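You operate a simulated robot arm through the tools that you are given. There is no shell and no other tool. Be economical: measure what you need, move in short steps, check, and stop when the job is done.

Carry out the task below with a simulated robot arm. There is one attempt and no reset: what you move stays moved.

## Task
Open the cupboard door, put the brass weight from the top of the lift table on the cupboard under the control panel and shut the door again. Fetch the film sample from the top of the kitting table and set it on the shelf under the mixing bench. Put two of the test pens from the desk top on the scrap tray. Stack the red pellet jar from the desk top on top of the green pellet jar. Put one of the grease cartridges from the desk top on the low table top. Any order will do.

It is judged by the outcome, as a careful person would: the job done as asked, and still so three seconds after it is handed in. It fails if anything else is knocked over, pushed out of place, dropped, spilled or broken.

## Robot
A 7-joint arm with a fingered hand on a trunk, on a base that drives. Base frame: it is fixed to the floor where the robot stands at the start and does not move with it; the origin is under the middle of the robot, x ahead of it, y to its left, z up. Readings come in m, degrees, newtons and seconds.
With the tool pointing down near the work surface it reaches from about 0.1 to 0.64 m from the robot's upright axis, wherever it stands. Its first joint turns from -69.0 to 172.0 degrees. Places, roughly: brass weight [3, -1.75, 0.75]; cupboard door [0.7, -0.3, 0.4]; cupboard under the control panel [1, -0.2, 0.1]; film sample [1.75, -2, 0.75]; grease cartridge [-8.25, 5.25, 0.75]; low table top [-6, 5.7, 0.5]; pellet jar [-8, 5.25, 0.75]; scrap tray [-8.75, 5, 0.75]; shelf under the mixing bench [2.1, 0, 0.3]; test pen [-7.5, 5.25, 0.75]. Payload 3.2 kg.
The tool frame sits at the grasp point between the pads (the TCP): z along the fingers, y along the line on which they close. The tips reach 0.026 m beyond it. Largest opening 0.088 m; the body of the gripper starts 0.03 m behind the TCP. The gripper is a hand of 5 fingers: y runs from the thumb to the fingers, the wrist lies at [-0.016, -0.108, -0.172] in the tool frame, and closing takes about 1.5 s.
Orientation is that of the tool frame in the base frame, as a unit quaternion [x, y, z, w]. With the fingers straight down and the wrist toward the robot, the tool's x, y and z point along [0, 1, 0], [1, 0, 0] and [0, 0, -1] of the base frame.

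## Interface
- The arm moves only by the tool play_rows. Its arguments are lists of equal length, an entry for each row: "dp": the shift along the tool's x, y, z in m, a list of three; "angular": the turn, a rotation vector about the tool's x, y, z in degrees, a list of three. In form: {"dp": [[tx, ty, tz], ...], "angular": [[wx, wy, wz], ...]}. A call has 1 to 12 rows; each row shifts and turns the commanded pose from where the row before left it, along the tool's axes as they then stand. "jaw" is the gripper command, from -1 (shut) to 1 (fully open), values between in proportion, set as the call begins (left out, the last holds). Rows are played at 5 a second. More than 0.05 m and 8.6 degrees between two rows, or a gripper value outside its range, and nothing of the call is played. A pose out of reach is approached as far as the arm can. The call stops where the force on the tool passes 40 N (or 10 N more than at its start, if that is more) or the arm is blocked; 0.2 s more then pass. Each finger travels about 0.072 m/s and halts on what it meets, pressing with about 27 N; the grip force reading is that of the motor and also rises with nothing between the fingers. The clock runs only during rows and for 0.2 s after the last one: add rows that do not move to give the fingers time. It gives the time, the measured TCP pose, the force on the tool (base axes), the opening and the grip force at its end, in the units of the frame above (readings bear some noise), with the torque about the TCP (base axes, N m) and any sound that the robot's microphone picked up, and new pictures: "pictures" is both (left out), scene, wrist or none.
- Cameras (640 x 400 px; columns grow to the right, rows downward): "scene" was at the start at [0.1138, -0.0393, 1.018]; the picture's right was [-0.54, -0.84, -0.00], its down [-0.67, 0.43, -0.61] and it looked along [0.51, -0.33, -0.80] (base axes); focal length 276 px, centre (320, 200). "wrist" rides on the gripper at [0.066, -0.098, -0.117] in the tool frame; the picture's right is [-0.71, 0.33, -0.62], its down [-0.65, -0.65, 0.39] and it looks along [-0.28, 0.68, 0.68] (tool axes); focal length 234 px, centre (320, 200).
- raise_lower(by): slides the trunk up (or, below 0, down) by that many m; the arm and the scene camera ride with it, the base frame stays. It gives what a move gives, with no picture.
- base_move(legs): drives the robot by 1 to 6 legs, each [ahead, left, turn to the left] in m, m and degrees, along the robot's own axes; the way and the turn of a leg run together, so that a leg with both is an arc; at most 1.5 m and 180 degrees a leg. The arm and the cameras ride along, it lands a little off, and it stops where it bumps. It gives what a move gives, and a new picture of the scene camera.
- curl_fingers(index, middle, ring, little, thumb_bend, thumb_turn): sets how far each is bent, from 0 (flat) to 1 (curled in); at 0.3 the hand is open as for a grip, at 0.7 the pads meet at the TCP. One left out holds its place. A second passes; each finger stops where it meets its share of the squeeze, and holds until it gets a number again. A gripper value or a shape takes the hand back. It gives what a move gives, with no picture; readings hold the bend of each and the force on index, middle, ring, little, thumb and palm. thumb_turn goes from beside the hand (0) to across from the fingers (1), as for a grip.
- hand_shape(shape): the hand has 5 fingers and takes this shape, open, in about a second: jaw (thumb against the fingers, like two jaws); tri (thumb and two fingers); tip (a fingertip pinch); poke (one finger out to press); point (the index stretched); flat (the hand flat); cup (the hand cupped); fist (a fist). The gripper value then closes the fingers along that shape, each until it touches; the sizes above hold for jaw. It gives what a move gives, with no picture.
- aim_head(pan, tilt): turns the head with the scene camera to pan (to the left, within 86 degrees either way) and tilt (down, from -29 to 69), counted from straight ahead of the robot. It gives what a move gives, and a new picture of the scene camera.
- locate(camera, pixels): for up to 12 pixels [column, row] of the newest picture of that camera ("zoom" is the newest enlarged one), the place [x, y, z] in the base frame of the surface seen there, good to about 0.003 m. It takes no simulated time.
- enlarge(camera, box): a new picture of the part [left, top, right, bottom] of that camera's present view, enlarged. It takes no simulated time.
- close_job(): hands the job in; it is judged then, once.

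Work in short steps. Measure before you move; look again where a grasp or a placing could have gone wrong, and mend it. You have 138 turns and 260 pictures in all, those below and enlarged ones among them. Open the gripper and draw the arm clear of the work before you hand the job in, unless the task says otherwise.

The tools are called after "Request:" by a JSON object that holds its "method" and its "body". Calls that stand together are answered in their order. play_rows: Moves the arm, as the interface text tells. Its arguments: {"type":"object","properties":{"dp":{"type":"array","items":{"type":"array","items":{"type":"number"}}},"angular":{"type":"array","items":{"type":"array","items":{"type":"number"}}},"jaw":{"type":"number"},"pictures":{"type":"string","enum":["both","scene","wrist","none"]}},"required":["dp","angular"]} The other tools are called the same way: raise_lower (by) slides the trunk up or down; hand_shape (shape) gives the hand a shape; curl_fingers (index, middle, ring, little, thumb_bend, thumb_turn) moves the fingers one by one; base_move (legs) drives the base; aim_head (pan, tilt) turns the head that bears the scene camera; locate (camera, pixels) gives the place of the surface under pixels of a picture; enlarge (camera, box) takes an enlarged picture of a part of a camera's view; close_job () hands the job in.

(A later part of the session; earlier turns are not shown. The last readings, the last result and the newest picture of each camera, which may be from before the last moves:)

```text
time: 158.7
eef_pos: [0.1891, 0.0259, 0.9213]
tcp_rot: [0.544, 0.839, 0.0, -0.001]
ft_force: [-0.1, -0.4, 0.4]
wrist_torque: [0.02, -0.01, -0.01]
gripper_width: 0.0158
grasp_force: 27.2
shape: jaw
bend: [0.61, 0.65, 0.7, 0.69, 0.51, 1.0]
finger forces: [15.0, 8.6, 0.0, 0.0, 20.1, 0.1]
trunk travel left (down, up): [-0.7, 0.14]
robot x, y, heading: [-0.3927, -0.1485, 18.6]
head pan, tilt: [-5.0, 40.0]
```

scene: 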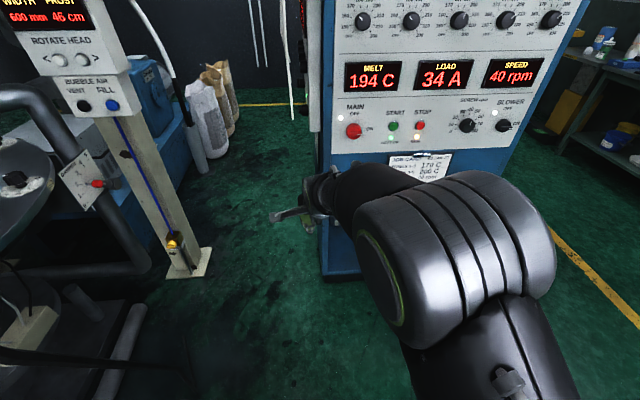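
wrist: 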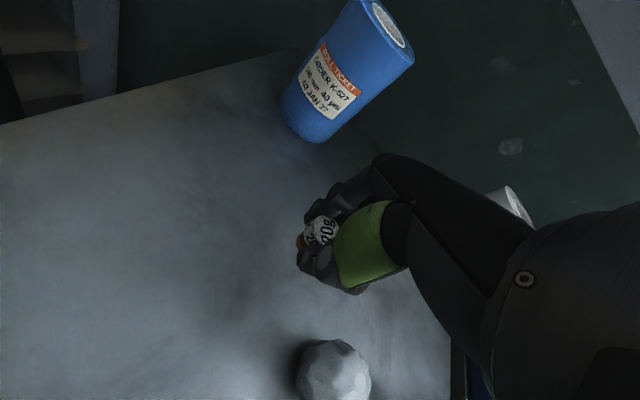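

I lower the trunk here to see into the cupboard.

Request:
{"method": "raise_lower", "body": {"by": -0.4}}

Request:
{"method": "raise_lower", "body": {"by": -0.25}}

Request:
{"method": "aim_head", "body": {"pan": -15, "tilt": 25}}

```text
time: 162.5
eef_pos: [0.1884, 0.0268, 0.5215]
tcp_rot: [0.544, 0.839, -0.001, -0.001]
ft_force: [-0.7, 0.1, -0.3]
wrist_torque: [0.0, 0.01, 0.01]
gripper_width: 0.016
grasp_force: 27.4
shape: jaw
bend: [0.61, 0.65, 0.7, 0.69, 0.51, 1.0]
finger forces: [15.1, 8.6, 0.0, 0.0, 20.1, 0.0]
trunk travel left (down, up): [-0.3, 0.54]
robot x, y, heading: [-0.3926, -0.147, 18.6]
head pan, tilt: [-5.0, 40.0]
```

```text
time: 165.1
eef_pos: [0.1888, 0.025, 0.2723]
tcp_rot: [0.544, 0.839, 0.0, -0.001]
ft_force: [-0.9, 0.3, -0.6]
wrist_torque: [0.03, -0.03, 0.0]
gripper_width: 0.016
grasp_force: 27.1
shape: jaw
bend: [0.61, 0.65, 0.7, 0.69, 0.51, 1.0]
finger forces: [15.1, 8.6, 0.0, 0.1, 20.1, 0.0]
trunk travel left (down, up): [-0.05, 0.79]
robot x, y, heading: [-0.3899, -0.1456, 18.5]
head pan, tilt: [-5.0, 40.0]
```

```text
time: 165.8
eef_pos: [0.1893, 0.0265, 0.2716]
tcp_rot: [0.543, 0.84, 0.0, -0.001]
ft_force: [-0.4, 0.0, 0.1]
wrist_torque: [0.01, 0.0, 0.03]
gripper_width: 0.0156
grasp_force: 27.5
shape: jaw
bend: [0.61, 0.65, 0.7, 0.69, 0.51, 1.0]
finger forces: [15.1, 8.6, 0.0, 0.0, 20.1, 0.1]
trunk travel left (down, up): [-0.05, 0.79]
robot x, y, heading: [-0.3931, -0.1463, 18.5]
head pan, tilt: [-15.0, 25.0]
```

scene: 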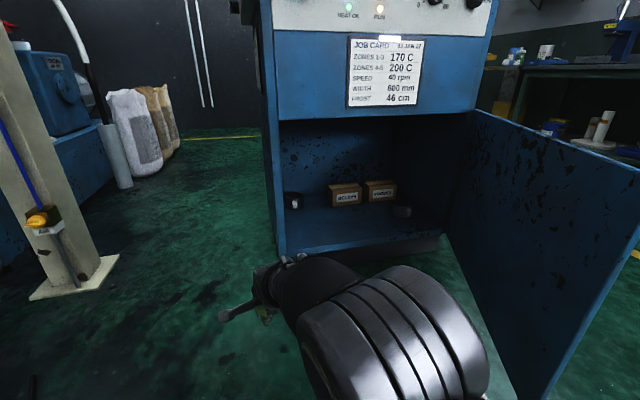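

Request:
{"method": "locate", "body": {"camera": "scene", "pixels": [[285, 252], [440, 232], [350, 235], [350, 220], [330, 240], [345, 195], [402, 213], [295, 203], [380, 195], [420, 222], [290, 120], [360, 127]]}}

Request:
{"method": "enlarge", "body": {"camera": "scene", "box": [265, 110, 465, 260]}}

```text
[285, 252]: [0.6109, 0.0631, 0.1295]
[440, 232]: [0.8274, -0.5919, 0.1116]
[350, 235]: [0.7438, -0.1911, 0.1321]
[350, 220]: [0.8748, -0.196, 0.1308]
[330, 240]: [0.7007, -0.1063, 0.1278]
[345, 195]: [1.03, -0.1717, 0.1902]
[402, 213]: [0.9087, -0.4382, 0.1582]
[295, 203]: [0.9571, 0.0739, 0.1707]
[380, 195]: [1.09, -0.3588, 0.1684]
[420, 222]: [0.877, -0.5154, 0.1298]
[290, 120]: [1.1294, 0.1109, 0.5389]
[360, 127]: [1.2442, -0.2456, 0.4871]
```

```text
2.67 times, centred on (365, 185) of scene
```

zoom: 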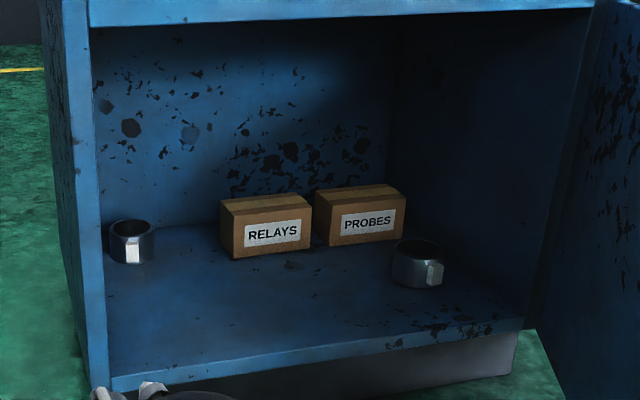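

Cupboard floor z 0.130, free spot at ≈(0.77,-0.10). I shift the arm right 0.12 and down 0.08 here in free space first.

Request:
{"method": "play_rows", "body": {"dp": [[-0.03, 0, 0.02], [-0.03, 0, 0.02], [-0.03, 0, 0.02], [-0.03, 0, 0.01], [0, 0, 0]], "angular": [[0, 0, 0], [0, 0, 0], [0, 0, 0], [0, 0, 0], [0, 0, 0]], "pictures": "none"}}

Request:
{"method": "aim_head", "body": {"pan": -30, "tilt": 50}}

```text
time: 167.0
eef_pos: [0.2368, -0.0832, 0.2002]
tcp_rot: [0.544, 0.839, 0.0, -0.001]
ft_force: [-0.7, -0.4, -0.5]
wrist_torque: [0.02, -0.01, -0.01]
gripper_width: 0.0158
grasp_force: 27.0
shape: jaw
bend: [0.61, 0.65, 0.7, 0.69, 0.51, 1.0]
finger forces: [15.1, 8.7, 0.0, 0.0, 20.1, 0.1]
trunk travel left (down, up): [-0.05, 0.79]
robot x, y, heading: [-0.3911, -0.1508, 18.9]
head pan, tilt: [-15.0, 25.0]
```

```text
time: 167.9
eef_pos: [0.2371, -0.0828, 0.1992]
tcp_rot: [0.544, 0.839, 0.0, -0.001]
ft_force: [0.1, -0.2, -0.4]
wrist_torque: [0.0, 0.02, 0.02]
gripper_width: 0.016
grasp_force: 26.7
shape: jaw
bend: [0.61, 0.65, 0.7, 0.69, 0.51, 1.0]
finger forces: [15.2, 8.7, 0.0, 0.1, 20.1, 0.0]
trunk travel left (down, up): [-0.05, 0.79]
robot x, y, heading: [-0.3925, -0.1471, 18.6]
head pan, tilt: [-30.0, 50.0]
```

scene: 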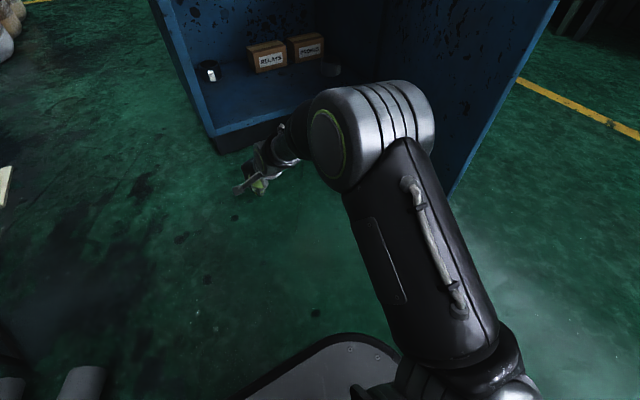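

I measure the elbow so it will not hit the cabinet front or the door.

Request:
{"method": "locate", "body": {"camera": "scene", "pixels": [[385, 88], [420, 110], [340, 140], [435, 140], [400, 220], [370, 95], [440, 280], [530, 10], [465, 180]]}}

```text
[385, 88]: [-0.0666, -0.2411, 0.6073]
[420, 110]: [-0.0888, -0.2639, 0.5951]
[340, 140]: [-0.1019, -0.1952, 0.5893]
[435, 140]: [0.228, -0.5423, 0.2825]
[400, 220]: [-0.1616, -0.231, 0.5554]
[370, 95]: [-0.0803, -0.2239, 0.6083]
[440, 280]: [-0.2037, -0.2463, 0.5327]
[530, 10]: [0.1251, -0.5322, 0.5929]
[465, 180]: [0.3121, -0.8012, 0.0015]
```

Clearances are fine. I slide right 0.18 and drive 0.50 in.

Request:
{"method": "base_move", "body": {"legs": [[0, -0.18, 0], [0.4, 0, -0.8]]}}

Request:
{"method": "aim_head", "body": {"pan": 0, "tilt": 45}}

Request:
{"method": "enlarge", "body": {"camera": "wrist", "box": [0, 0, 640, 400]}}

```text
time: 171.5
eef_pos: [0.6713, -0.1336, 0.199]
tcp_rot: [0.548, 0.836, 0.0, -0.001]
ft_force: [0.3, -0.1, -0.1]
wrist_torque: [-0.03, 0.08, 0.02]
gripper_width: 0.0158
grasp_force: 27.3
shape: jaw
bend: [0.61, 0.65, 0.7, 0.69, 0.51, 1.0]
finger forces: [15.1, 8.6, 0.1, 0.1, 20.0, 0.0]
trunk travel left (down, up): [-0.05, 0.79]
robot x, y, heading: [0.0411, -0.1917, 18.2]
head pan, tilt: [-30.0, 50.0]
```

scene: 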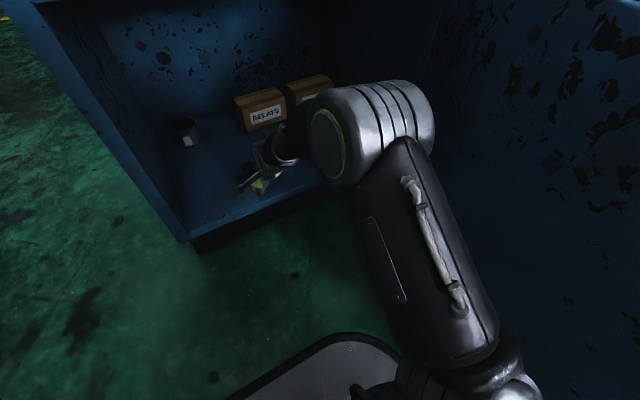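

```text
time: 172.5
eef_pos: [0.6726, -0.1337, 0.1992]
tcp_rot: [0.549, 0.836, 0.0, -0.001]
ft_force: [-0.7, 0.3, -0.2]
wrist_torque: [0.01, -0.01, -0.01]
gripper_width: 0.0159
grasp_force: 27.2
shape: jaw
bend: [0.61, 0.65, 0.7, 0.69, 0.51, 1.0]
finger forces: [15.1, 8.5, 0.1, 0.1, 20.1, 0.0]
trunk travel left (down, up): [-0.05, 0.79]
robot x, y, heading: [0.043, -0.1907, 18.3]
head pan, tilt: [0.0, 45.0]
```

scene: 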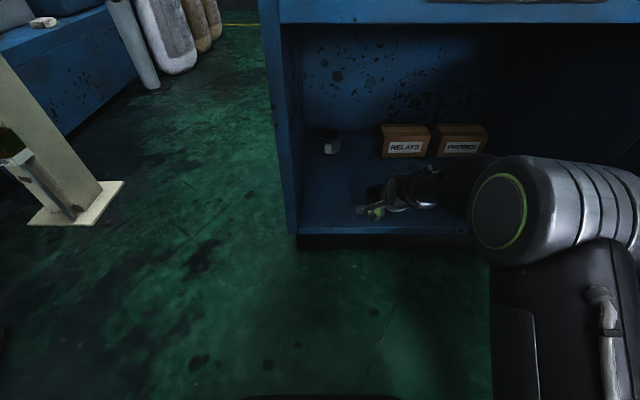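

```text
1.00 times, centred on (320, 200) of wrist (not enlarged: the box is as wide or as high as the picture)
```

zoom: 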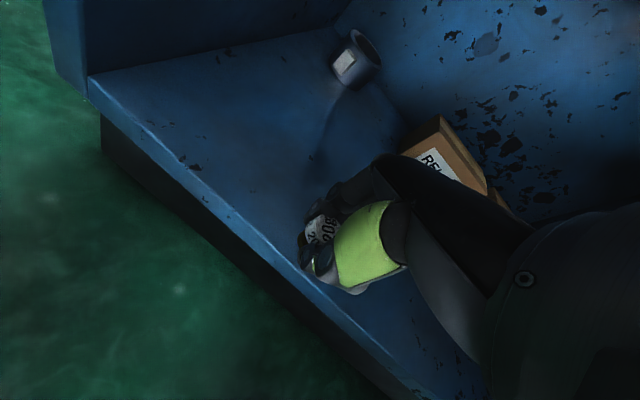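

The TCP is just at the floor edge; I drive 0.11 further in.

Request:
{"method": "base_move", "body": {"legs": [[0.11, 0, 0]]}}

Request:
{"method": "play_rows", "body": {"dp": [[0, 0, 0.012], [0, 0, 0.012], [0, 0, 0.009], [0, 0, 0]], "angular": [[0, 0, 0], [0, 0, 0], [0, 0, 0], [0, 0, 0]], "pictures": "wrist"}}

```text
time: 173.7
eef_pos: [0.7788, -0.0994, 0.1993]
tcp_rot: [0.548, 0.836, 0.001, -0.001]
ft_force: [-1.0, -0.1, -0.8]
wrist_torque: [-0.02, -0.01, -0.03]
gripper_width: 0.016
grasp_force: 27.0
shape: jaw
bend: [0.61, 0.65, 0.7, 0.69, 0.51, 1.0]
finger forces: [15.1, 8.6, 0.0, 0.0, 20.2, 0.0]
trunk travel left (down, up): [-0.05, 0.79]
robot x, y, heading: [0.1535, -0.1571, 18.1]
head pan, tilt: [0.0, 45.0]
```

scene: 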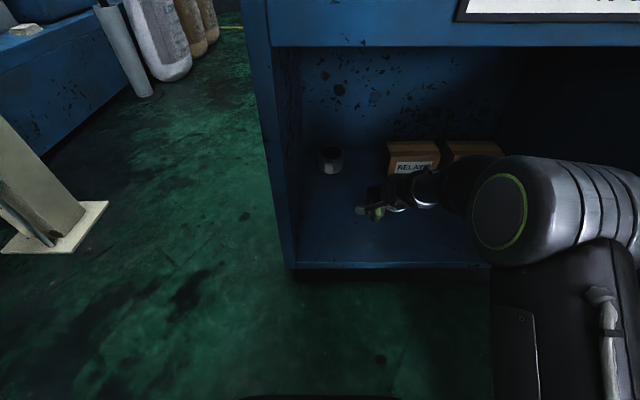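

```text
time: 174.7
eef_pos: [0.7783, -0.0982, 0.1663]
tcp_rot: [0.548, 0.836, -0.001, -0.001]
ft_force: [0.4, -0.7, -0.5]
wrist_torque: [0.03, -0.01, 0.0]
gripper_width: 0.016
grasp_force: 27.1
shape: jaw
bend: [0.61, 0.65, 0.7, 0.69, 0.51, 1.0]
finger forces: [15.1, 8.6, 0.1, 0.0, 20.0, 0.0]
trunk travel left (down, up): [-0.05, 0.79]
robot x, y, heading: [0.1489, -0.1598, 18.1]
head pan, tilt: [0.0, 45.0]
```

wrist: 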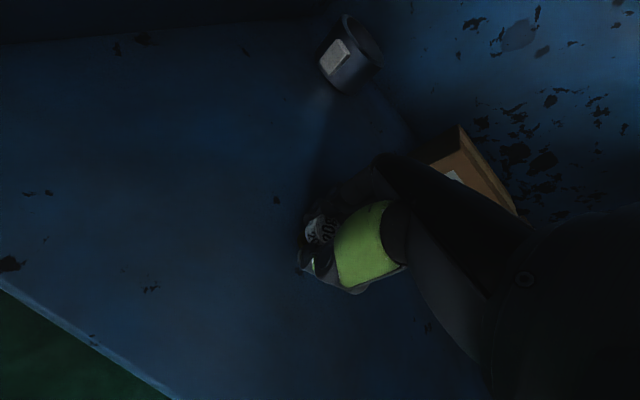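

I lower in 1.5 mm steps to contact.

Request:
{"method": "play_rows", "body": {"dp": [[0, 0, 0.0015], [0, 0, 0.0015], [0, 0, 0]], "angular": [[0, 0, 0], [0, 0, 0], [0, 0, 0]], "pictures": "none"}}

Request:
{"method": "play_rows", "body": {"dp": [[0, 0, 0.0015], [0, 0, 0]], "angular": [[0, 0, 0], [0, 0, 0]], "pictures": "none"}}

```text
time: 175.5
eef_pos: [0.7783, -0.0992, 0.1635]
tcp_rot: [0.549, 0.836, 0.0, 0.0]
ft_force: [0.0, -0.1, 0.0]
wrist_torque: [-0.04, 0.0, -0.02]
gripper_width: 0.0158
grasp_force: 26.6
shape: jaw
bend: [0.61, 0.65, 0.7, 0.69, 0.51, 1.0]
finger forces: [15.2, 8.6, 0.1, 0.0, 20.1, 0.0]
trunk travel left (down, up): [-0.05, 0.79]
robot x, y, heading: [0.1473, -0.1599, 18.0]
head pan, tilt: [0.0, 45.0]
```

```text
time: 176.1
eef_pos: [0.7789, -0.0991, 0.162]
tcp_rot: [0.548, 0.836, 0.0, -0.002]
ft_force: [-0.1, 0.2, -0.3]
wrist_torque: [-0.01, -0.03, 0.0]
gripper_width: 0.0159
grasp_force: 26.8
shape: jaw
bend: [0.61, 0.65, 0.7, 0.69, 0.51, 1.0]
finger forces: [15.2, 8.7, 0.0, 0.1, 20.2, 0.0]
trunk travel left (down, up): [-0.05, 0.79]
robot x, y, heading: [0.1476, -0.1574, 18.0]
head pan, tilt: [0.0, 45.0]
```

Request:
{"method": "play_rows", "body": {"dp": [[0, 0, 0.0015], [0, 0, 0]], "angular": [[0, 0, 0], [0, 0, 0]], "pictures": "none"}}

Request:
{"method": "play_rows", "body": {"dp": [[0, 0, 0.0015], [0, 0, 0]], "angular": [[0, 0, 0], [0, 0, 0]], "pictures": "none"}}

```text
time: 176.7
eef_pos: [0.7781, -0.0984, 0.1603]
tcp_rot: [0.548, 0.836, 0.0, -0.002]
ft_force: [-0.7, 0.4, -0.6]
wrist_torque: [-0.01, -0.03, 0.03]
gripper_width: 0.0157
grasp_force: 27.2
shape: jaw
bend: [0.61, 0.65, 0.7, 0.69, 0.51, 1.0]
finger forces: [15.2, 8.6, 0.0, 0.1, 20.1, 0.1]
trunk travel left (down, up): [-0.05, 0.79]
robot x, y, heading: [0.1443, -0.1591, 18.0]
head pan, tilt: [0.0, 45.0]
```

```text
time: 177.3
eef_pos: [0.7781, -0.0991, 0.159]
tcp_rot: [0.549, 0.836, 0.0, -0.002]
ft_force: [0.3, 0.4, -0.7]
wrist_torque: [0.03, 0.05, 0.02]
gripper_width: 0.0161
grasp_force: 27.3
shape: jaw
bend: [0.61, 0.65, 0.7, 0.69, 0.51, 1.0]
finger forces: [15.2, 8.5, 0.1, 0.0, 20.1, 0.0]
trunk travel left (down, up): [-0.05, 0.79]
robot x, y, heading: [0.1526, -0.1557, 18.2]
head pan, tilt: [0.0, 45.0]
```

Request:
{"method": "play_rows", "body": {"dp": [[0, 0, 0.0015], [0, 0, 0]], "angular": [[0, 0, 0], [0, 0, 0]], "pictures": "none"}}

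Request:
{"method": "enlarge", "body": {"camera": "wrist", "box": [270, 180, 366, 240]}}

Request:
{"method": "locate", "body": {"camera": "zoom", "pixels": [[100, 100], [50, 300], [250, 250], [240, 150], [300, 350]]}}

```text
time: 177.9
eef_pos: [0.7798, -0.0984, 0.1579]
tcp_rot: [0.548, 0.836, 0.002, -0.001]
ft_force: [-0.5, -1.0, 3.2]
wrist_torque: [-0.01, -0.01, 0.0]
gripper_width: 0.0164
grasp_force: 26.9
shape: jaw
bend: [0.61, 0.65, 0.7, 0.69, 0.51, 1.0]
finger forces: [15.5, 8.8, 0.1, 0.0, 20.0, 0.0]
trunk travel left (down, up): [-0.05, 0.79]
robot x, y, heading: [0.1464, -0.1551, 18.2]
head pan, tilt: [0.0, 45.0]
```

```text
6.67 times, centred on (318, 210) of wrist
```

zoom: 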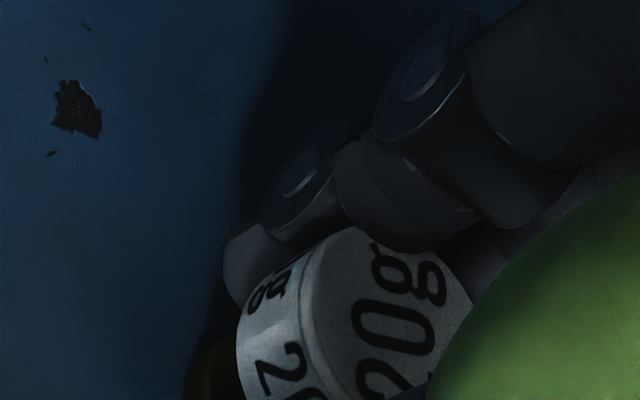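

```text
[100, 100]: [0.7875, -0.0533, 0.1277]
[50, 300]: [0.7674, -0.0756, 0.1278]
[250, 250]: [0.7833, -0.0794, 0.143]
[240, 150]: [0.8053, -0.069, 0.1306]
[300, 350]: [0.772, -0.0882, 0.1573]
```

Contact is felt (3.2 N). I open gently, rise and look.

Request:
{"method": "play_rows", "body": {"dp": [[0, 0, 0], [0, 0, 0], [0, 0, 0], [0, 0, 0], [0, 0, 0], [0, 0, -0.015], [0, 0, -0.025], [0, 0, -0.03]], "angular": [[0, 0, 0], [0, 0, 0], [0, 0, 0], [0, 0, 0], [0, 0, 0], [0, 0, 0], [0, 0, 0], [0, 0, 0]], "jaw": 0.3}}

```text
time: 179.7
eef_pos: [0.7782, -0.0994, 0.2276]
tcp_rot: [0.549, 0.836, 0.0, -0.003]
ft_force: [-0.1, -0.2, 0.3]
wrist_torque: [-0.01, -0.01, -0.01]
gripper_width: 0.0567
grasp_force: 0.2
shape: jaw
bend: [0.44, 0.37, 0.71, 0.42, 0.09, 0.99]
finger forces: [0.0, 0.0, 0.1, 0.0, 0.0, 0.1]
trunk travel left (down, up): [-0.05, 0.79]
robot x, y, heading: [0.1497, -0.1577, 18.2]
head pan, tilt: [0.0, 45.0]
```

scene: 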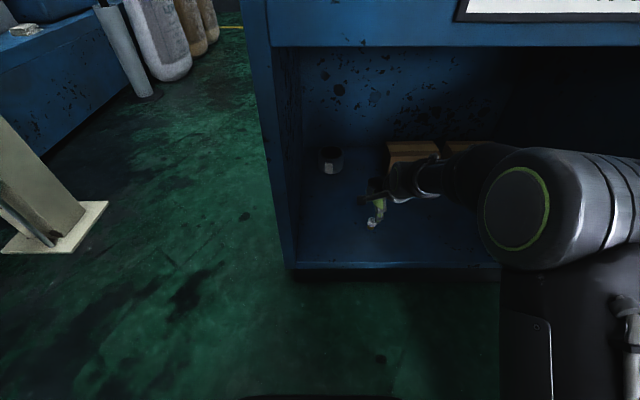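
wrist: 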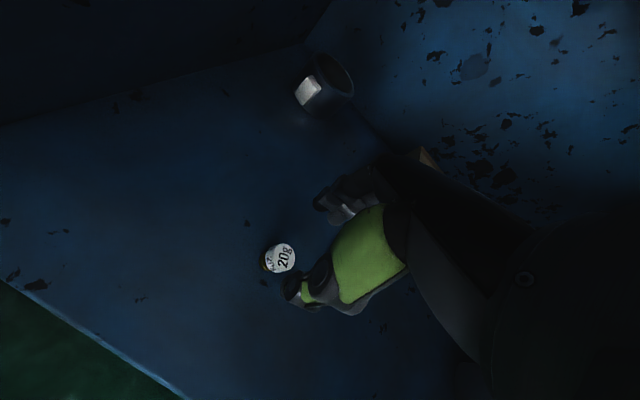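

The 20 g weight stands upright in the cupboard. I back out, raise a bit, and drive around the door end to its outer side to push it shut.

Request:
{"method": "base_move", "body": {"legs": [[-0.55, 0, 0]]}}

Request:
{"method": "raise_lower", "body": {"by": 0.17}}

Request:
{"method": "base_move", "body": {"legs": [[0, 0, 50.5], [-0.94, -0.259, 0]]}}

Request:
{"method": "aim_head", "body": {"pan": -20, "tilt": 35}}

```text
time: 182.8
eef_pos: [0.2535, -0.2687, 0.2282]
tcp_rot: [0.546, 0.838, 0.0, -0.002]
ft_force: [0.1, -0.1, -0.8]
wrist_torque: [0.0, 0.02, 0.01]
gripper_width: 0.0567
grasp_force: 0.0
shape: jaw
bend: [0.44, 0.37, 0.71, 0.42, 0.09, 0.99]
finger forces: [0.1, 0.1, 0.0, 0.0, 0.0, 0.0]
trunk travel left (down, up): [-0.05, 0.79]
robot x, y, heading: [-0.3763, -0.3292, 18.5]
head pan, tilt: [0.0, 45.0]
```

scene: 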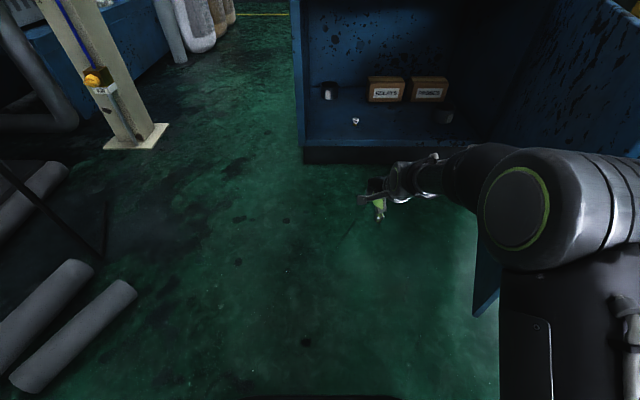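

```text
time: 184.8
eef_pos: [0.2531, -0.2678, 0.3975]
tcp_rot: [0.545, 0.838, 0.001, -0.001]
ft_force: [-0.8, -0.8, 0.5]
wrist_torque: [-0.01, 0.02, 0.0]
gripper_width: 0.0565
grasp_force: 0.1
shape: jaw
bend: [0.44, 0.37, 0.71, 0.42, 0.09, 0.99]
finger forces: [0.1, 0.1, 0.0, 0.0, 0.0, 0.0]
trunk travel left (down, up): [-0.22, 0.62]
robot x, y, heading: [-0.3756, -0.3309, 18.6]
head pan, tilt: [0.0, 45.0]
```

```text
time: 192.1
eef_pos: [-0.1228, -0.7797, 0.3986]
tcp_rot: [0.146, 0.989, -0.001, -0.001]
ft_force: [0.8, -0.9, 1.0]
wrist_torque: [0.0, -0.03, 0.0]
gripper_width: 0.0566
grasp_force: 0.0
shape: jaw
bend: [0.44, 0.37, 0.71, 0.42, 0.09, 0.99]
finger forces: [0.0, 0.0, 0.1, 0.1, 0.1, 0.1]
trunk travel left (down, up): [-0.22, 0.62]
robot x, y, heading: [-0.4895, -1.2961, 67.9]
head pan, tilt: [0.0, 45.0]
```

scene: 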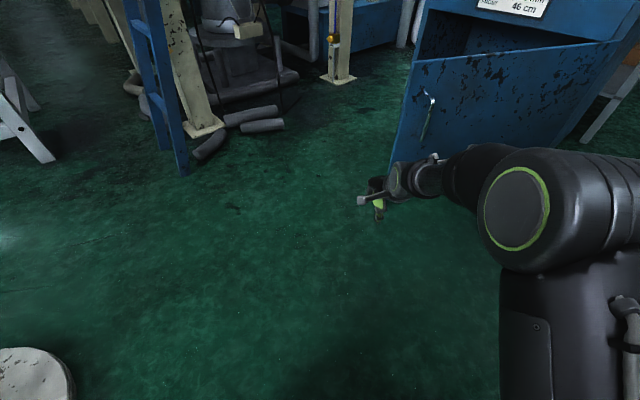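

```text
time: 192.9
eef_pos: [-0.1242, -0.7789, 0.3975]
tcp_rot: [0.145, 0.989, -0.001, -0.001]
ft_force: [0.0, 0.1, 0.1]
wrist_torque: [-0.01, 0.0, 0.02]
gripper_width: 0.0568
grasp_force: 0.1
shape: jaw
bend: [0.44, 0.37, 0.71, 0.42, 0.09, 0.99]
finger forces: [0.0, 0.0, 0.1, 0.0, 0.0, 0.0]
trunk travel left (down, up): [-0.22, 0.62]
robot x, y, heading: [-0.4856, -1.297, 68.0]
head pan, tilt: [-20.0, 35.0]
```

scene: 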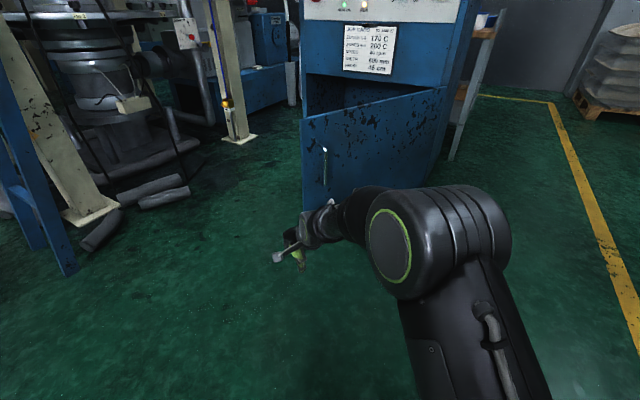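

I shift to the outside of the door (right 0.36, ahead 0.12) with the hand closed for pushing.

Request:
{"method": "base_move", "body": {"legs": [[0, -0.36, 0], [0.13, 0, 0.7]]}}

Request:
{"method": "play_rows", "body": {"dp": [[0, 0, 0], [0, 0, 0], [0, 0, 0], [0, 0, 0], [0, 0, 0], [0, 0, 0]], "angular": [[0, 0, 0], [0, 0, 0], [0, 0, 0], [0, 0, 0], [0, 0, 0], [0, 0, 0]], "jaw": -1, "pictures": "wrist"}}

```text
time: 196.1
eef_pos: [0.2441, -0.7848, 0.3984]
tcp_rot: [0.136, 0.991, -0.001, -0.001]
ft_force: [0.7, 0.2, 0.7]
wrist_torque: [-0.01, 0.02, 0.07]
gripper_width: 0.0569
grasp_force: 0.0
shape: jaw
bend: [0.44, 0.37, 0.71, 0.42, 0.09, 0.99]
finger forces: [0.1, 0.1, 0.0, 0.0, 0.0, 0.1]
trunk travel left (down, up): [-0.22, 0.62]
robot x, y, heading: [-0.1089, -1.3093, 68.9]
head pan, tilt: [-20.0, 35.0]
```

scene: 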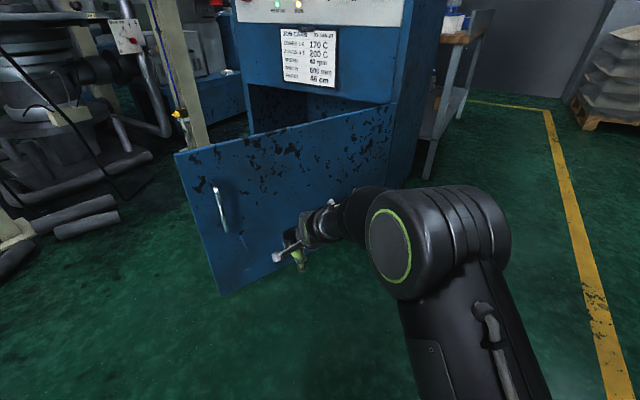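

```text
time: 197.5
eef_pos: [0.2451, -0.7843, 0.3987]
tcp_rot: [0.136, 0.991, -0.001, -0.001]
ft_force: [0.2, -0.3, 0.2]
wrist_torque: [-0.04, 0.01, 0.03]
gripper_width: 0.0001
grasp_force: 26.5
shape: jaw
bend: [0.7, 0.7, 0.3, 0.7, 0.83, 1.0]
finger forces: [0.0, 0.0, 0.0, 0.0, 0.0, 0.1]
trunk travel left (down, up): [-0.22, 0.62]
robot x, y, heading: [-0.1094, -1.3116, 68.9]
head pan, tilt: [-20.0, 35.0]
```

wrist: 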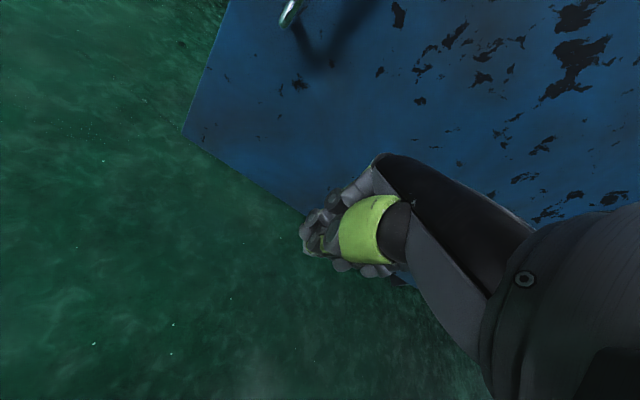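

A fist is sturdier for pushing; I shape it, advance 0.1 and arc the base back about the hinge by 40°.

Request:
{"method": "hand_shape", "body": {"shape": "fist"}}

Request:
{"method": "base_move", "body": {"legs": [[0.1, 0, 0], [0.1044, 0.1576, -10], [0.1044, 0.1576, -10], [0.1044, 0.1576, -10], [0.1044, 0.1576, -10]]}}

```text
time: 198.4
eef_pos: [0.2435, -0.7853, 0.3981]
tcp_rot: [0.137, 0.991, -0.001, -0.001]
ft_force: [-0.2, 0.6, -0.2]
wrist_torque: [0.02, 0.0, 0.01]
gripper_width: 0.0
grasp_force: 0.1
shape: fist
bend: [1.0, 1.0, 1.0, 1.0, 0.99, 0.84]
finger forces: [0.1, 0.0, 0.0, 0.0, 0.0, 0.1]
trunk travel left (down, up): [-0.22, 0.62]
robot x, y, heading: [-0.1097, -1.3063, 69.1]
head pan, tilt: [-20.0, 35.0]
```

```text
time: 204.1
eef_pos: [0.3468, -0.3366, 0.3983]
tcp_rot: [0.468, 0.884, 0.0, -0.001]
ft_force: [0.5, -0.5, 0.6]
wrist_torque: [-0.02, 0.01, -0.01]
gripper_width: 0.0
grasp_force: 0.0
shape: fist
bend: [1.0, 1.0, 1.0, 1.0, 0.99, 0.84]
finger forces: [0.0, 0.0, 0.1, 0.1, 0.1, 0.0]
trunk travel left (down, up): [-0.22, 0.62]
robot x, y, heading: [-0.2604, -0.5099, 28.5]
head pan, tilt: [-20.0, 35.0]
```

scene: 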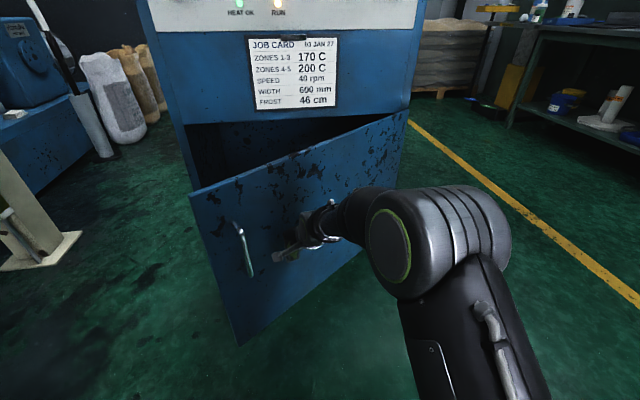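

The door is being pushed shut, now ~25–28° open. I continue the arc for the rest.

Request:
{"method": "base_move", "body": {"legs": [[0.1044, 0.1576, -10], [0.1044, 0.1576, -10], [0.0835, 0.126, -8]]}}

```text
time: 207.8
eef_pos: [0.5286, -0.1483, 0.3987]
tcp_rot: [0.67, 0.742, 0.0, -0.001]
ft_force: [0.2, -0.6, 0.1]
wrist_torque: [-0.02, 0.0, 0.01]
gripper_width: 0.0
grasp_force: 0.1
shape: fist
bend: [1.0, 1.0, 1.0, 1.0, 0.99, 0.84]
finger forces: [0.1, 0.0, 0.1, 0.0, 0.0, 0.0]
trunk travel left (down, up): [-0.22, 0.62]
robot x, y, heading: [-0.0872, -0.0095, 0.6]
head pan, tilt: [-20.0, 35.0]
```

scene: 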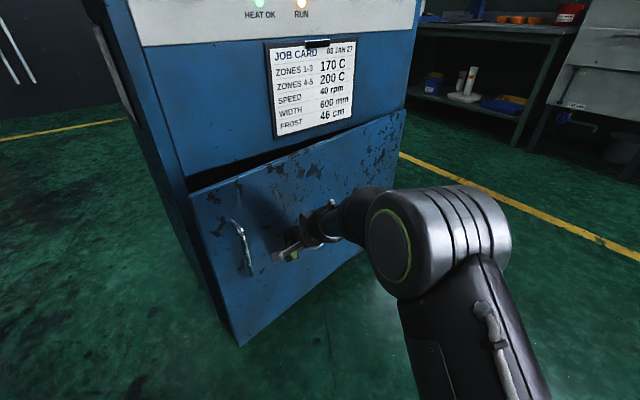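

Nearly closed. I push ahead along the door normal until it stops.

Request:
{"method": "base_move", "body": {"legs": [[0.09, 0.03, 0]]}}

```text
time: 209.0
eef_pos: [0.6142, -0.1192, 0.3948]
tcp_rot: [0.67, 0.742, -0.007, -0.006]
ft_force: [-2.9, -1.1, 0.6]
wrist_torque: [0.09, -0.2, 0.02]
gripper_width: 0.0001
grasp_force: 0.0
shape: fist
bend: [1.0, 1.0, 1.0, 1.0, 0.99, 0.84]
finger forces: [3.4, 0.1, 0.0, 0.0, 0.1, 0.0]
trunk travel left (down, up): [-0.22, 0.62]
robot x, y, heading: [-0.001, 0.0146, 0.2]
head pan, tilt: [-20.0, 35.0]
stopped in leg 1: the force on the tool passed its limit at 47 N (the readings are from after the stop); the commanded pose is now the measured one
```

scene: 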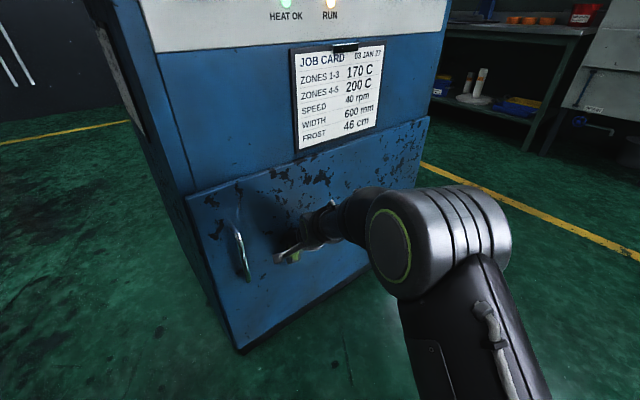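

It stopped against the frame; I verify that the door face is back at its original plane.

Request:
{"method": "locate", "body": {"camera": "scene", "pixels": [[195, 205], [225, 290], [420, 130], [237, 240], [180, 150]]}}

Request:
{"method": "base_move", "body": {"legs": [[-0.3, 0, 0]]}}

Request:
{"method": "aim_head", "body": {"pan": 86, "tilt": 10}}

```text
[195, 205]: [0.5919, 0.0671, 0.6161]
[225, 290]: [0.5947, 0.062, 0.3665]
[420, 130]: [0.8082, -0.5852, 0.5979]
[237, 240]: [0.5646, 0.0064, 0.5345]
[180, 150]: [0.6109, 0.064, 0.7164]
```

```text
time: 211.1
eef_pos: [0.3082, -0.1204, 0.3957]
tcp_rot: [0.67, 0.742, -0.007, -0.006]
ft_force: [0.7, 0.5, 0.4]
wrist_torque: [0.0, 0.0, 0.03]
gripper_width: 0.0
grasp_force: 0.1
shape: fist
bend: [1.0, 1.0, 1.0, 1.0, 0.99, 0.84]
finger forces: [0.0, 0.0, 0.0, 0.0, 0.0, 0.0]
trunk travel left (down, up): [-0.22, 0.62]
robot x, y, heading: [-0.3056, 0.0181, 0.4]
head pan, tilt: [-20.0, 35.0]
```

scene: 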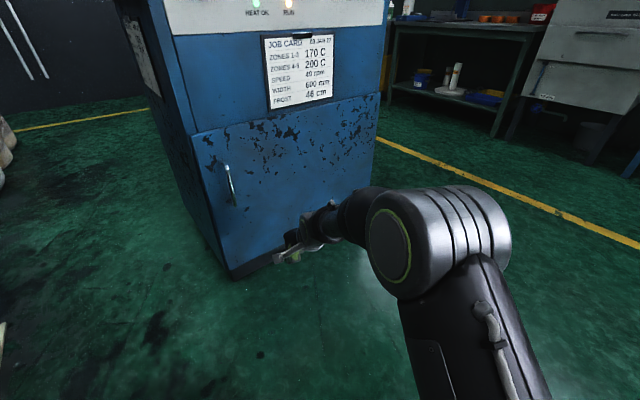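

```text
time: 212.9
eef_pos: [0.3083, -0.121, 0.3944]
tcp_rot: [0.67, 0.742, -0.007, -0.005]
ft_force: [0.7, 0.6, -0.5]
wrist_torque: [0.0, -0.01, 0.02]
gripper_width: 0.0
grasp_force: 0.0
shape: fist
bend: [1.0, 1.0, 1.0, 1.0, 0.99, 0.84]
finger forces: [0.1, 0.1, 0.0, 0.0, 0.1, 0.1]
trunk travel left (down, up): [-0.22, 0.62]
robot x, y, heading: [-0.3091, 0.0156, 0.4]
head pan, tilt: [85.9, 10.0]
```

scene: 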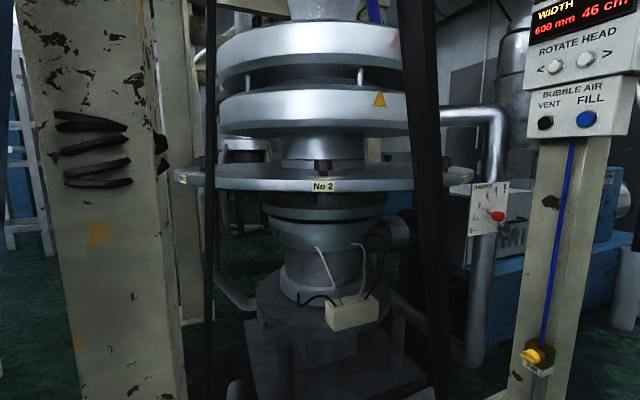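

The door is shut (face back at the original plane). Now I drive to the aisle and west along it, then look for the way to the desk.

Request:
{"method": "base_move", "body": {"legs": [[0.09, -0.79, 0], [0.09, -0.79, 0], [0, 0, -162], [1.5, 0, 0], [1.5, 0, 0]]}}

Request:
{"method": "aim_head", "body": {"pan": -60, "tilt": 15}}

Request:
{"method": "aim_head", "body": {"pan": -10, "tilt": 15}}

```text
time: 241.9
eef_pos: [-3.5914, -2.5218, 0.3948]
tcp_rot: [0.835, -0.55, 0.004, -0.007]
ft_force: [0.1, -0.2, 0.2]
wrist_torque: [-0.03, -0.02, 0.0]
gripper_width: 0.0
grasp_force: 0.0
shape: fist
bend: [1.0, 1.0, 1.0, 1.0, 0.99, 0.84]
finger forces: [0.1, 0.0, 0.0, 0.0, 0.0, 0.0]
trunk travel left (down, up): [-0.22, 0.62]
robot x, y, heading: [-2.9648, -2.4698, -162.0]
head pan, tilt: [85.9, 10.0]
```

scene: 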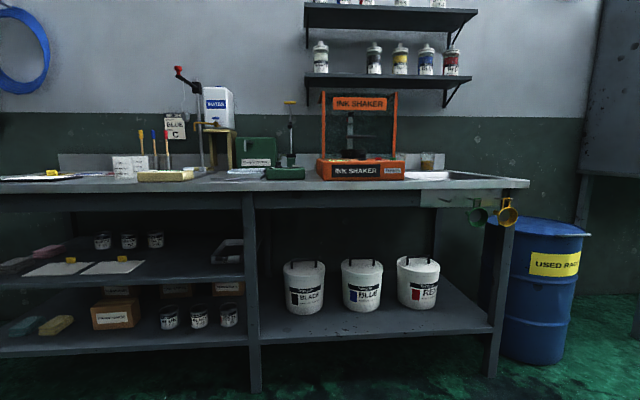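

```text
time: 244.2
eef_pos: [-3.5913, -2.5233, 0.3944]
tcp_rot: [0.836, -0.549, 0.004, -0.007]
ft_force: [0.3, 0.2, -0.7]
wrist_torque: [0.02, 0.01, 0.0]
gripper_width: 0.0001
grasp_force: 0.0
shape: fist
bend: [1.0, 1.0, 1.0, 1.0, 0.99, 0.84]
finger forces: [0.0, 0.1, 0.0, 0.0, 0.1, 0.0]
trunk travel left (down, up): [-0.22, 0.62]
robot x, y, heading: [-2.9662, -2.4717, -162.0]
head pan, tilt: [-60.0, 15.0]
```

scene: 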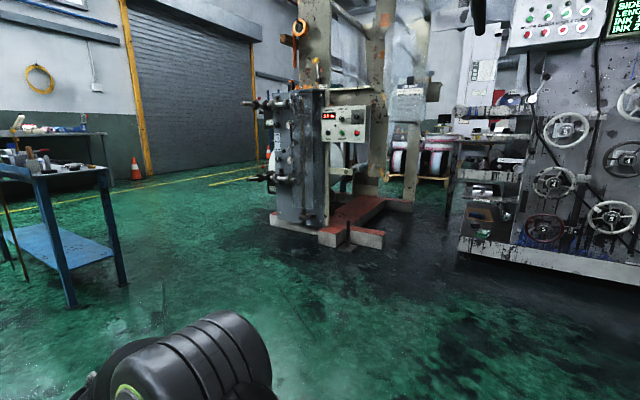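

```text
time: 245.4
eef_pos: [-3.5924, -2.5229, 0.3958]
tcp_rot: [0.836, -0.549, 0.005, -0.007]
ft_force: [-1.1, 1.0, 0.9]
wrist_torque: [0.01, 0.0, 0.02]
gripper_width: 0.0002
grasp_force: 0.1
shape: fist
bend: [1.0, 1.0, 1.0, 1.0, 0.99, 0.84]
finger forces: [0.0, 0.0, 0.1, 0.1, 0.1, 0.0]
trunk travel left (down, up): [-0.22, 0.62]
robot x, y, heading: [-2.9678, -2.4694, -162.3]
head pan, tilt: [-10.0, 15.0]
```

scene: 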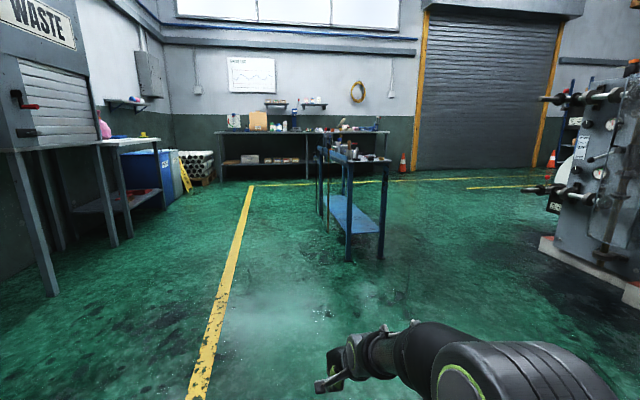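

Request:
{"method": "locate", "body": {"camera": "scene", "pixels": [[350, 258], [320, 205], [385, 200], [540, 250], [403, 172], [490, 167], [220, 175], [540, 100], [548, 190]]}}

Request:
{"method": "aim_head", "body": {"pan": -50, "tilt": 12}}

Request:
{"method": "locate", "body": {"camera": "scene", "pixels": [[210, 160], [270, 155], [190, 210], [400, 230], [470, 220], [150, 130], [430, 165], [560, 240], [300, 195]]}}

```text
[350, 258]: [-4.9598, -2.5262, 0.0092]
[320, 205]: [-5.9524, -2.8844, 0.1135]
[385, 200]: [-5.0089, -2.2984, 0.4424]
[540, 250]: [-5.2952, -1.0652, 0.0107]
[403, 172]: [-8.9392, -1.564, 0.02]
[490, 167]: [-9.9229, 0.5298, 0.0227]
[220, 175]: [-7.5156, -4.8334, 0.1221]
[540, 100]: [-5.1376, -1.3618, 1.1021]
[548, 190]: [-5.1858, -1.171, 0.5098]
```

```text
time: 246.4
eef_pos: [-3.5925, -2.5226, 0.3952]
tcp_rot: [0.836, -0.549, 0.004, -0.007]
ft_force: [1.3, -0.3, 0.2]
wrist_torque: [0.0, -0.02, 0.02]
gripper_width: 0.0001
grasp_force: 0.2
shape: fist
bend: [1.0, 1.0, 1.0, 1.0, 0.99, 0.84]
finger forces: [0.1, 0.0, 0.1, 0.0, 0.0, 0.0]
trunk travel left (down, up): [-0.22, 0.62]
robot x, y, heading: [-2.9661, -2.4667, -162.3]
head pan, tilt: [-50.0, 12.0]
```

scene: 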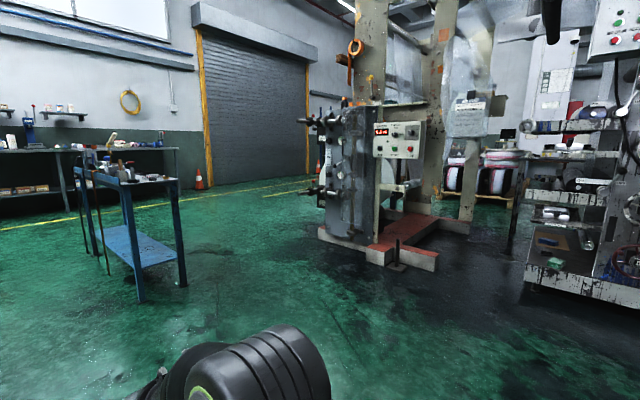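

```text
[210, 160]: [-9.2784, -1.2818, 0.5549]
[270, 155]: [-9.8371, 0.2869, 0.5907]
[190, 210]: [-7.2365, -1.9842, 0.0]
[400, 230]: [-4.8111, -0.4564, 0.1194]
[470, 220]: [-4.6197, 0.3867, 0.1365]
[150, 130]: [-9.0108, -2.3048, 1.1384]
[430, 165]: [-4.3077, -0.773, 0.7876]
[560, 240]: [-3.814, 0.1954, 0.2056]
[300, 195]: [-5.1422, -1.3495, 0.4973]
```

The way is open past the blue trolley, then right (north) at a≈-7.4 in line axes. I drive there and turn.

Request:
{"method": "base_move", "body": {"legs": [[1.5, 0.05, 0], [1.5, 0, 0], [0.8, 0, 0], [0, 0, -89.5]]}}

Request:
{"method": "aim_head", "body": {"pan": 5, "tilt": 15}}

```text
refused: leg 1 is longer than a leg can be; nothing moved
```

```text
time: 247.7
eef_pos: [-3.5931, -2.5226, 0.394]
tcp_rot: [0.836, -0.549, 0.005, -0.007]
ft_force: [0.9, -0.8, -0.2]
wrist_torque: [0.01, 0.0, 0.0]
gripper_width: 0.0001
grasp_force: 0.1
shape: fist
bend: [1.0, 1.0, 1.0, 1.0, 0.99, 0.84]
finger forces: [0.0, 0.0, 0.1, 0.0, 0.1, 0.0]
trunk travel left (down, up): [-0.22, 0.62]
robot x, y, heading: [-2.9668, -2.4666, -162.3]
head pan, tilt: [5.0, 15.0]
```

scene: 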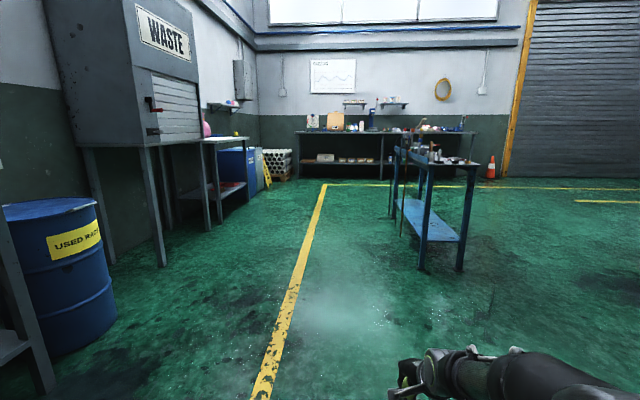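

Request:
{"method": "base_move", "body": {"legs": [[1.49, 0.05, 0], [1.5, 0, 0], [0.85, 0, 0], [0, 0, -89.5]]}}

Request:
{"method": "aim_head", "body": {"pan": 0, "tilt": 12}}

Request:
{"method": "locate", "body": {"camera": "scene", "pixels": [[100, 250], [200, 250], [320, 250], [450, 250], [550, 250], [320, 180], [250, 180], [400, 180], [500, 180], [160, 180]]}}

```text
time: 270.1
eef_pos: [-6.6967, -3.067, 0.3951]
tcp_rot: [-0.216, 0.976, -0.009, 0.002]
ft_force: [-0.2, -0.4, -0.1]
wrist_torque: [0.0, -0.01, -0.02]
gripper_width: 0.0
grasp_force: 0.2
shape: fist
bend: [1.0, 1.0, 1.0, 1.0, 0.99, 0.84]
finger forces: [0.0, 0.1, 0.1, 0.1, 0.0, 0.0]
trunk travel left (down, up): [-0.22, 0.62]
robot x, y, heading: [-6.6277, -3.6951, 109.6]
head pan, tilt: [5.0, 15.0]
```

scene: 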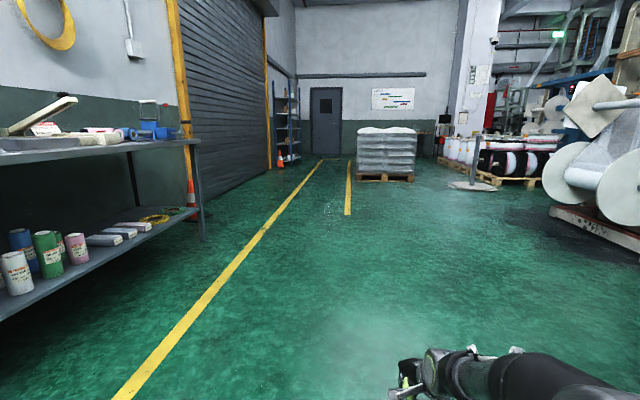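

```text
time: 270.8
eef_pos: [-6.6978, -3.0673, 0.3959]
tcp_rot: [-0.216, 0.976, -0.009, 0.002]
ft_force: [0.1, -0.2, 0.6]
wrist_torque: [0.01, -0.01, 0.01]
gripper_width: 0.0001
grasp_force: 0.0
shape: fist
bend: [1.0, 1.0, 1.0, 1.0, 0.99, 0.84]
finger forces: [0.0, 0.0, 0.0, 0.1, 0.0, 0.0]
trunk travel left (down, up): [-0.22, 0.62]
robot x, y, heading: [-6.6266, -3.6924, 109.5]
head pan, tilt: [0.0, 12.0]
```

scene: 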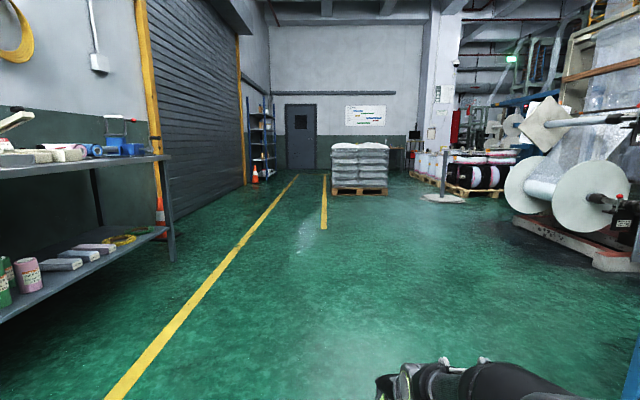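

```text
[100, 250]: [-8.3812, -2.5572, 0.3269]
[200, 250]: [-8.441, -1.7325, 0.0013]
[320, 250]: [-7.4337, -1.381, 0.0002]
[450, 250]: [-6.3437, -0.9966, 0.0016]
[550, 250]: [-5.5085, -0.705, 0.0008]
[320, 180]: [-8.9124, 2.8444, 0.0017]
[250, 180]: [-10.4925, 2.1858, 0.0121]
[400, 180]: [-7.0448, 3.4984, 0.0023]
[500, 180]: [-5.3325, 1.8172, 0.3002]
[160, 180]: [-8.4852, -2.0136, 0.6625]
```

The floor ahead is free; the desk should be behind the bagged pallet. I drive 3 m and look again.

Request:
{"method": "base_move", "body": {"legs": [[1.5, 0, 0], [1.5, 0, 0], [0.8, 0, 0]]}}

Request:
{"method": "aim_head", "body": {"pan": -15, "tilt": 12}}

Request:
{"method": "enlarge", "body": {"camera": "scene", "box": [200, 80, 520, 280]}}

Request:
{"method": "locate", "body": {"camera": "scene", "pixels": [[240, 215], [310, 215], [330, 200], [380, 190], [420, 190], [480, 200], [350, 165], [380, 165], [540, 210]]}}

```text
time: 289.0
eef_pos: [-7.9081, 0.5099, 0.3944]
tcp_rot: [-0.204, 0.979, -0.009, 0.001]
ft_force: [0.6, -0.3, 0.1]
wrist_torque: [0.03, 0.01, -0.04]
gripper_width: 0.0
grasp_force: 0.0
shape: fist
bend: [1.0, 1.0, 1.0, 1.0, 0.99, 0.84]
finger forces: [0.1, 0.0, 0.1, 0.0, 0.0, 0.0]
trunk travel left (down, up): [-0.22, 0.62]
robot x, y, heading: [-7.8552, -0.1166, 107.7]
head pan, tilt: [0.0, 12.0]
```

scene: 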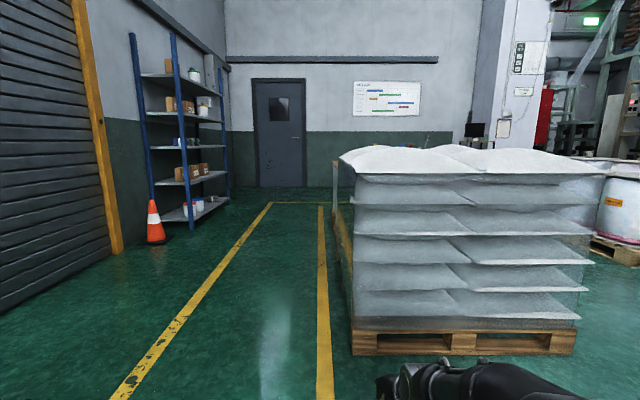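

```text
time: 289.8
eef_pos: [-7.9088, 0.5089, 0.3948]
tcp_rot: [-0.204, 0.979, -0.009, 0.002]
ft_force: [0.2, 0.0, 0.2]
wrist_torque: [-0.01, -0.02, 0.01]
gripper_width: 0.0002
grasp_force: 0.0
shape: fist
bend: [1.0, 1.0, 1.0, 1.0, 0.99, 0.84]
finger forces: [0.0, 0.1, 0.0, 0.0, 0.1, 0.1]
trunk travel left (down, up): [-0.22, 0.62]
robot x, y, heading: [-7.8529, -0.115, 108.0]
head pan, tilt: [-15.0, 12.0]
```

scene: 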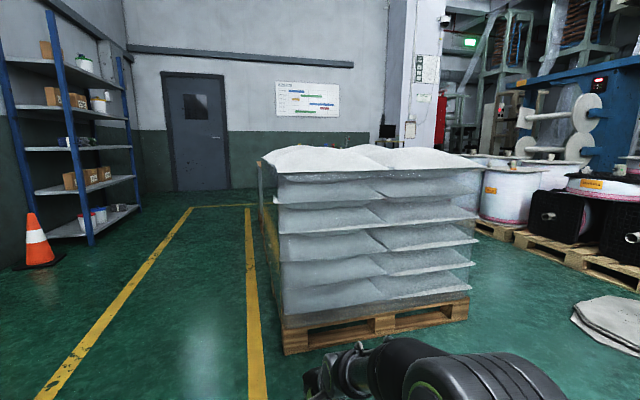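

```text
2.00 times, centred on (360, 180) of scene
```

zoom: 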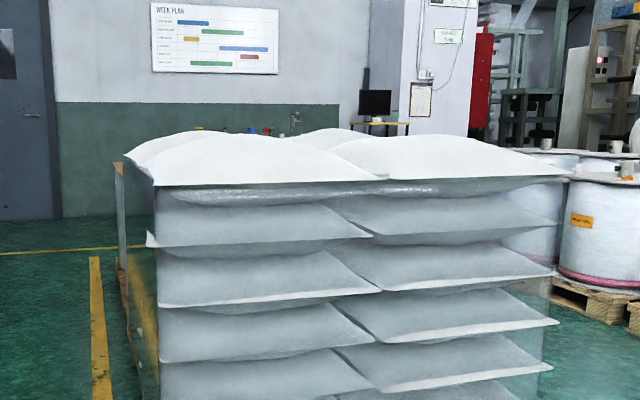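

```text
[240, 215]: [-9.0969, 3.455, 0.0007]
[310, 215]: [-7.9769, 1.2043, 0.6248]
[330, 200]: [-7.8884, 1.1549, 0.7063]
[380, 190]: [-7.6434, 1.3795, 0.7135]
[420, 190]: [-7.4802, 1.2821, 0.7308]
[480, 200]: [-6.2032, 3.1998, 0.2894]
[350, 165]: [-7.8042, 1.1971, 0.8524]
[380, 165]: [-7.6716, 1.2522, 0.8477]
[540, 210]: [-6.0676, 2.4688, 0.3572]
```

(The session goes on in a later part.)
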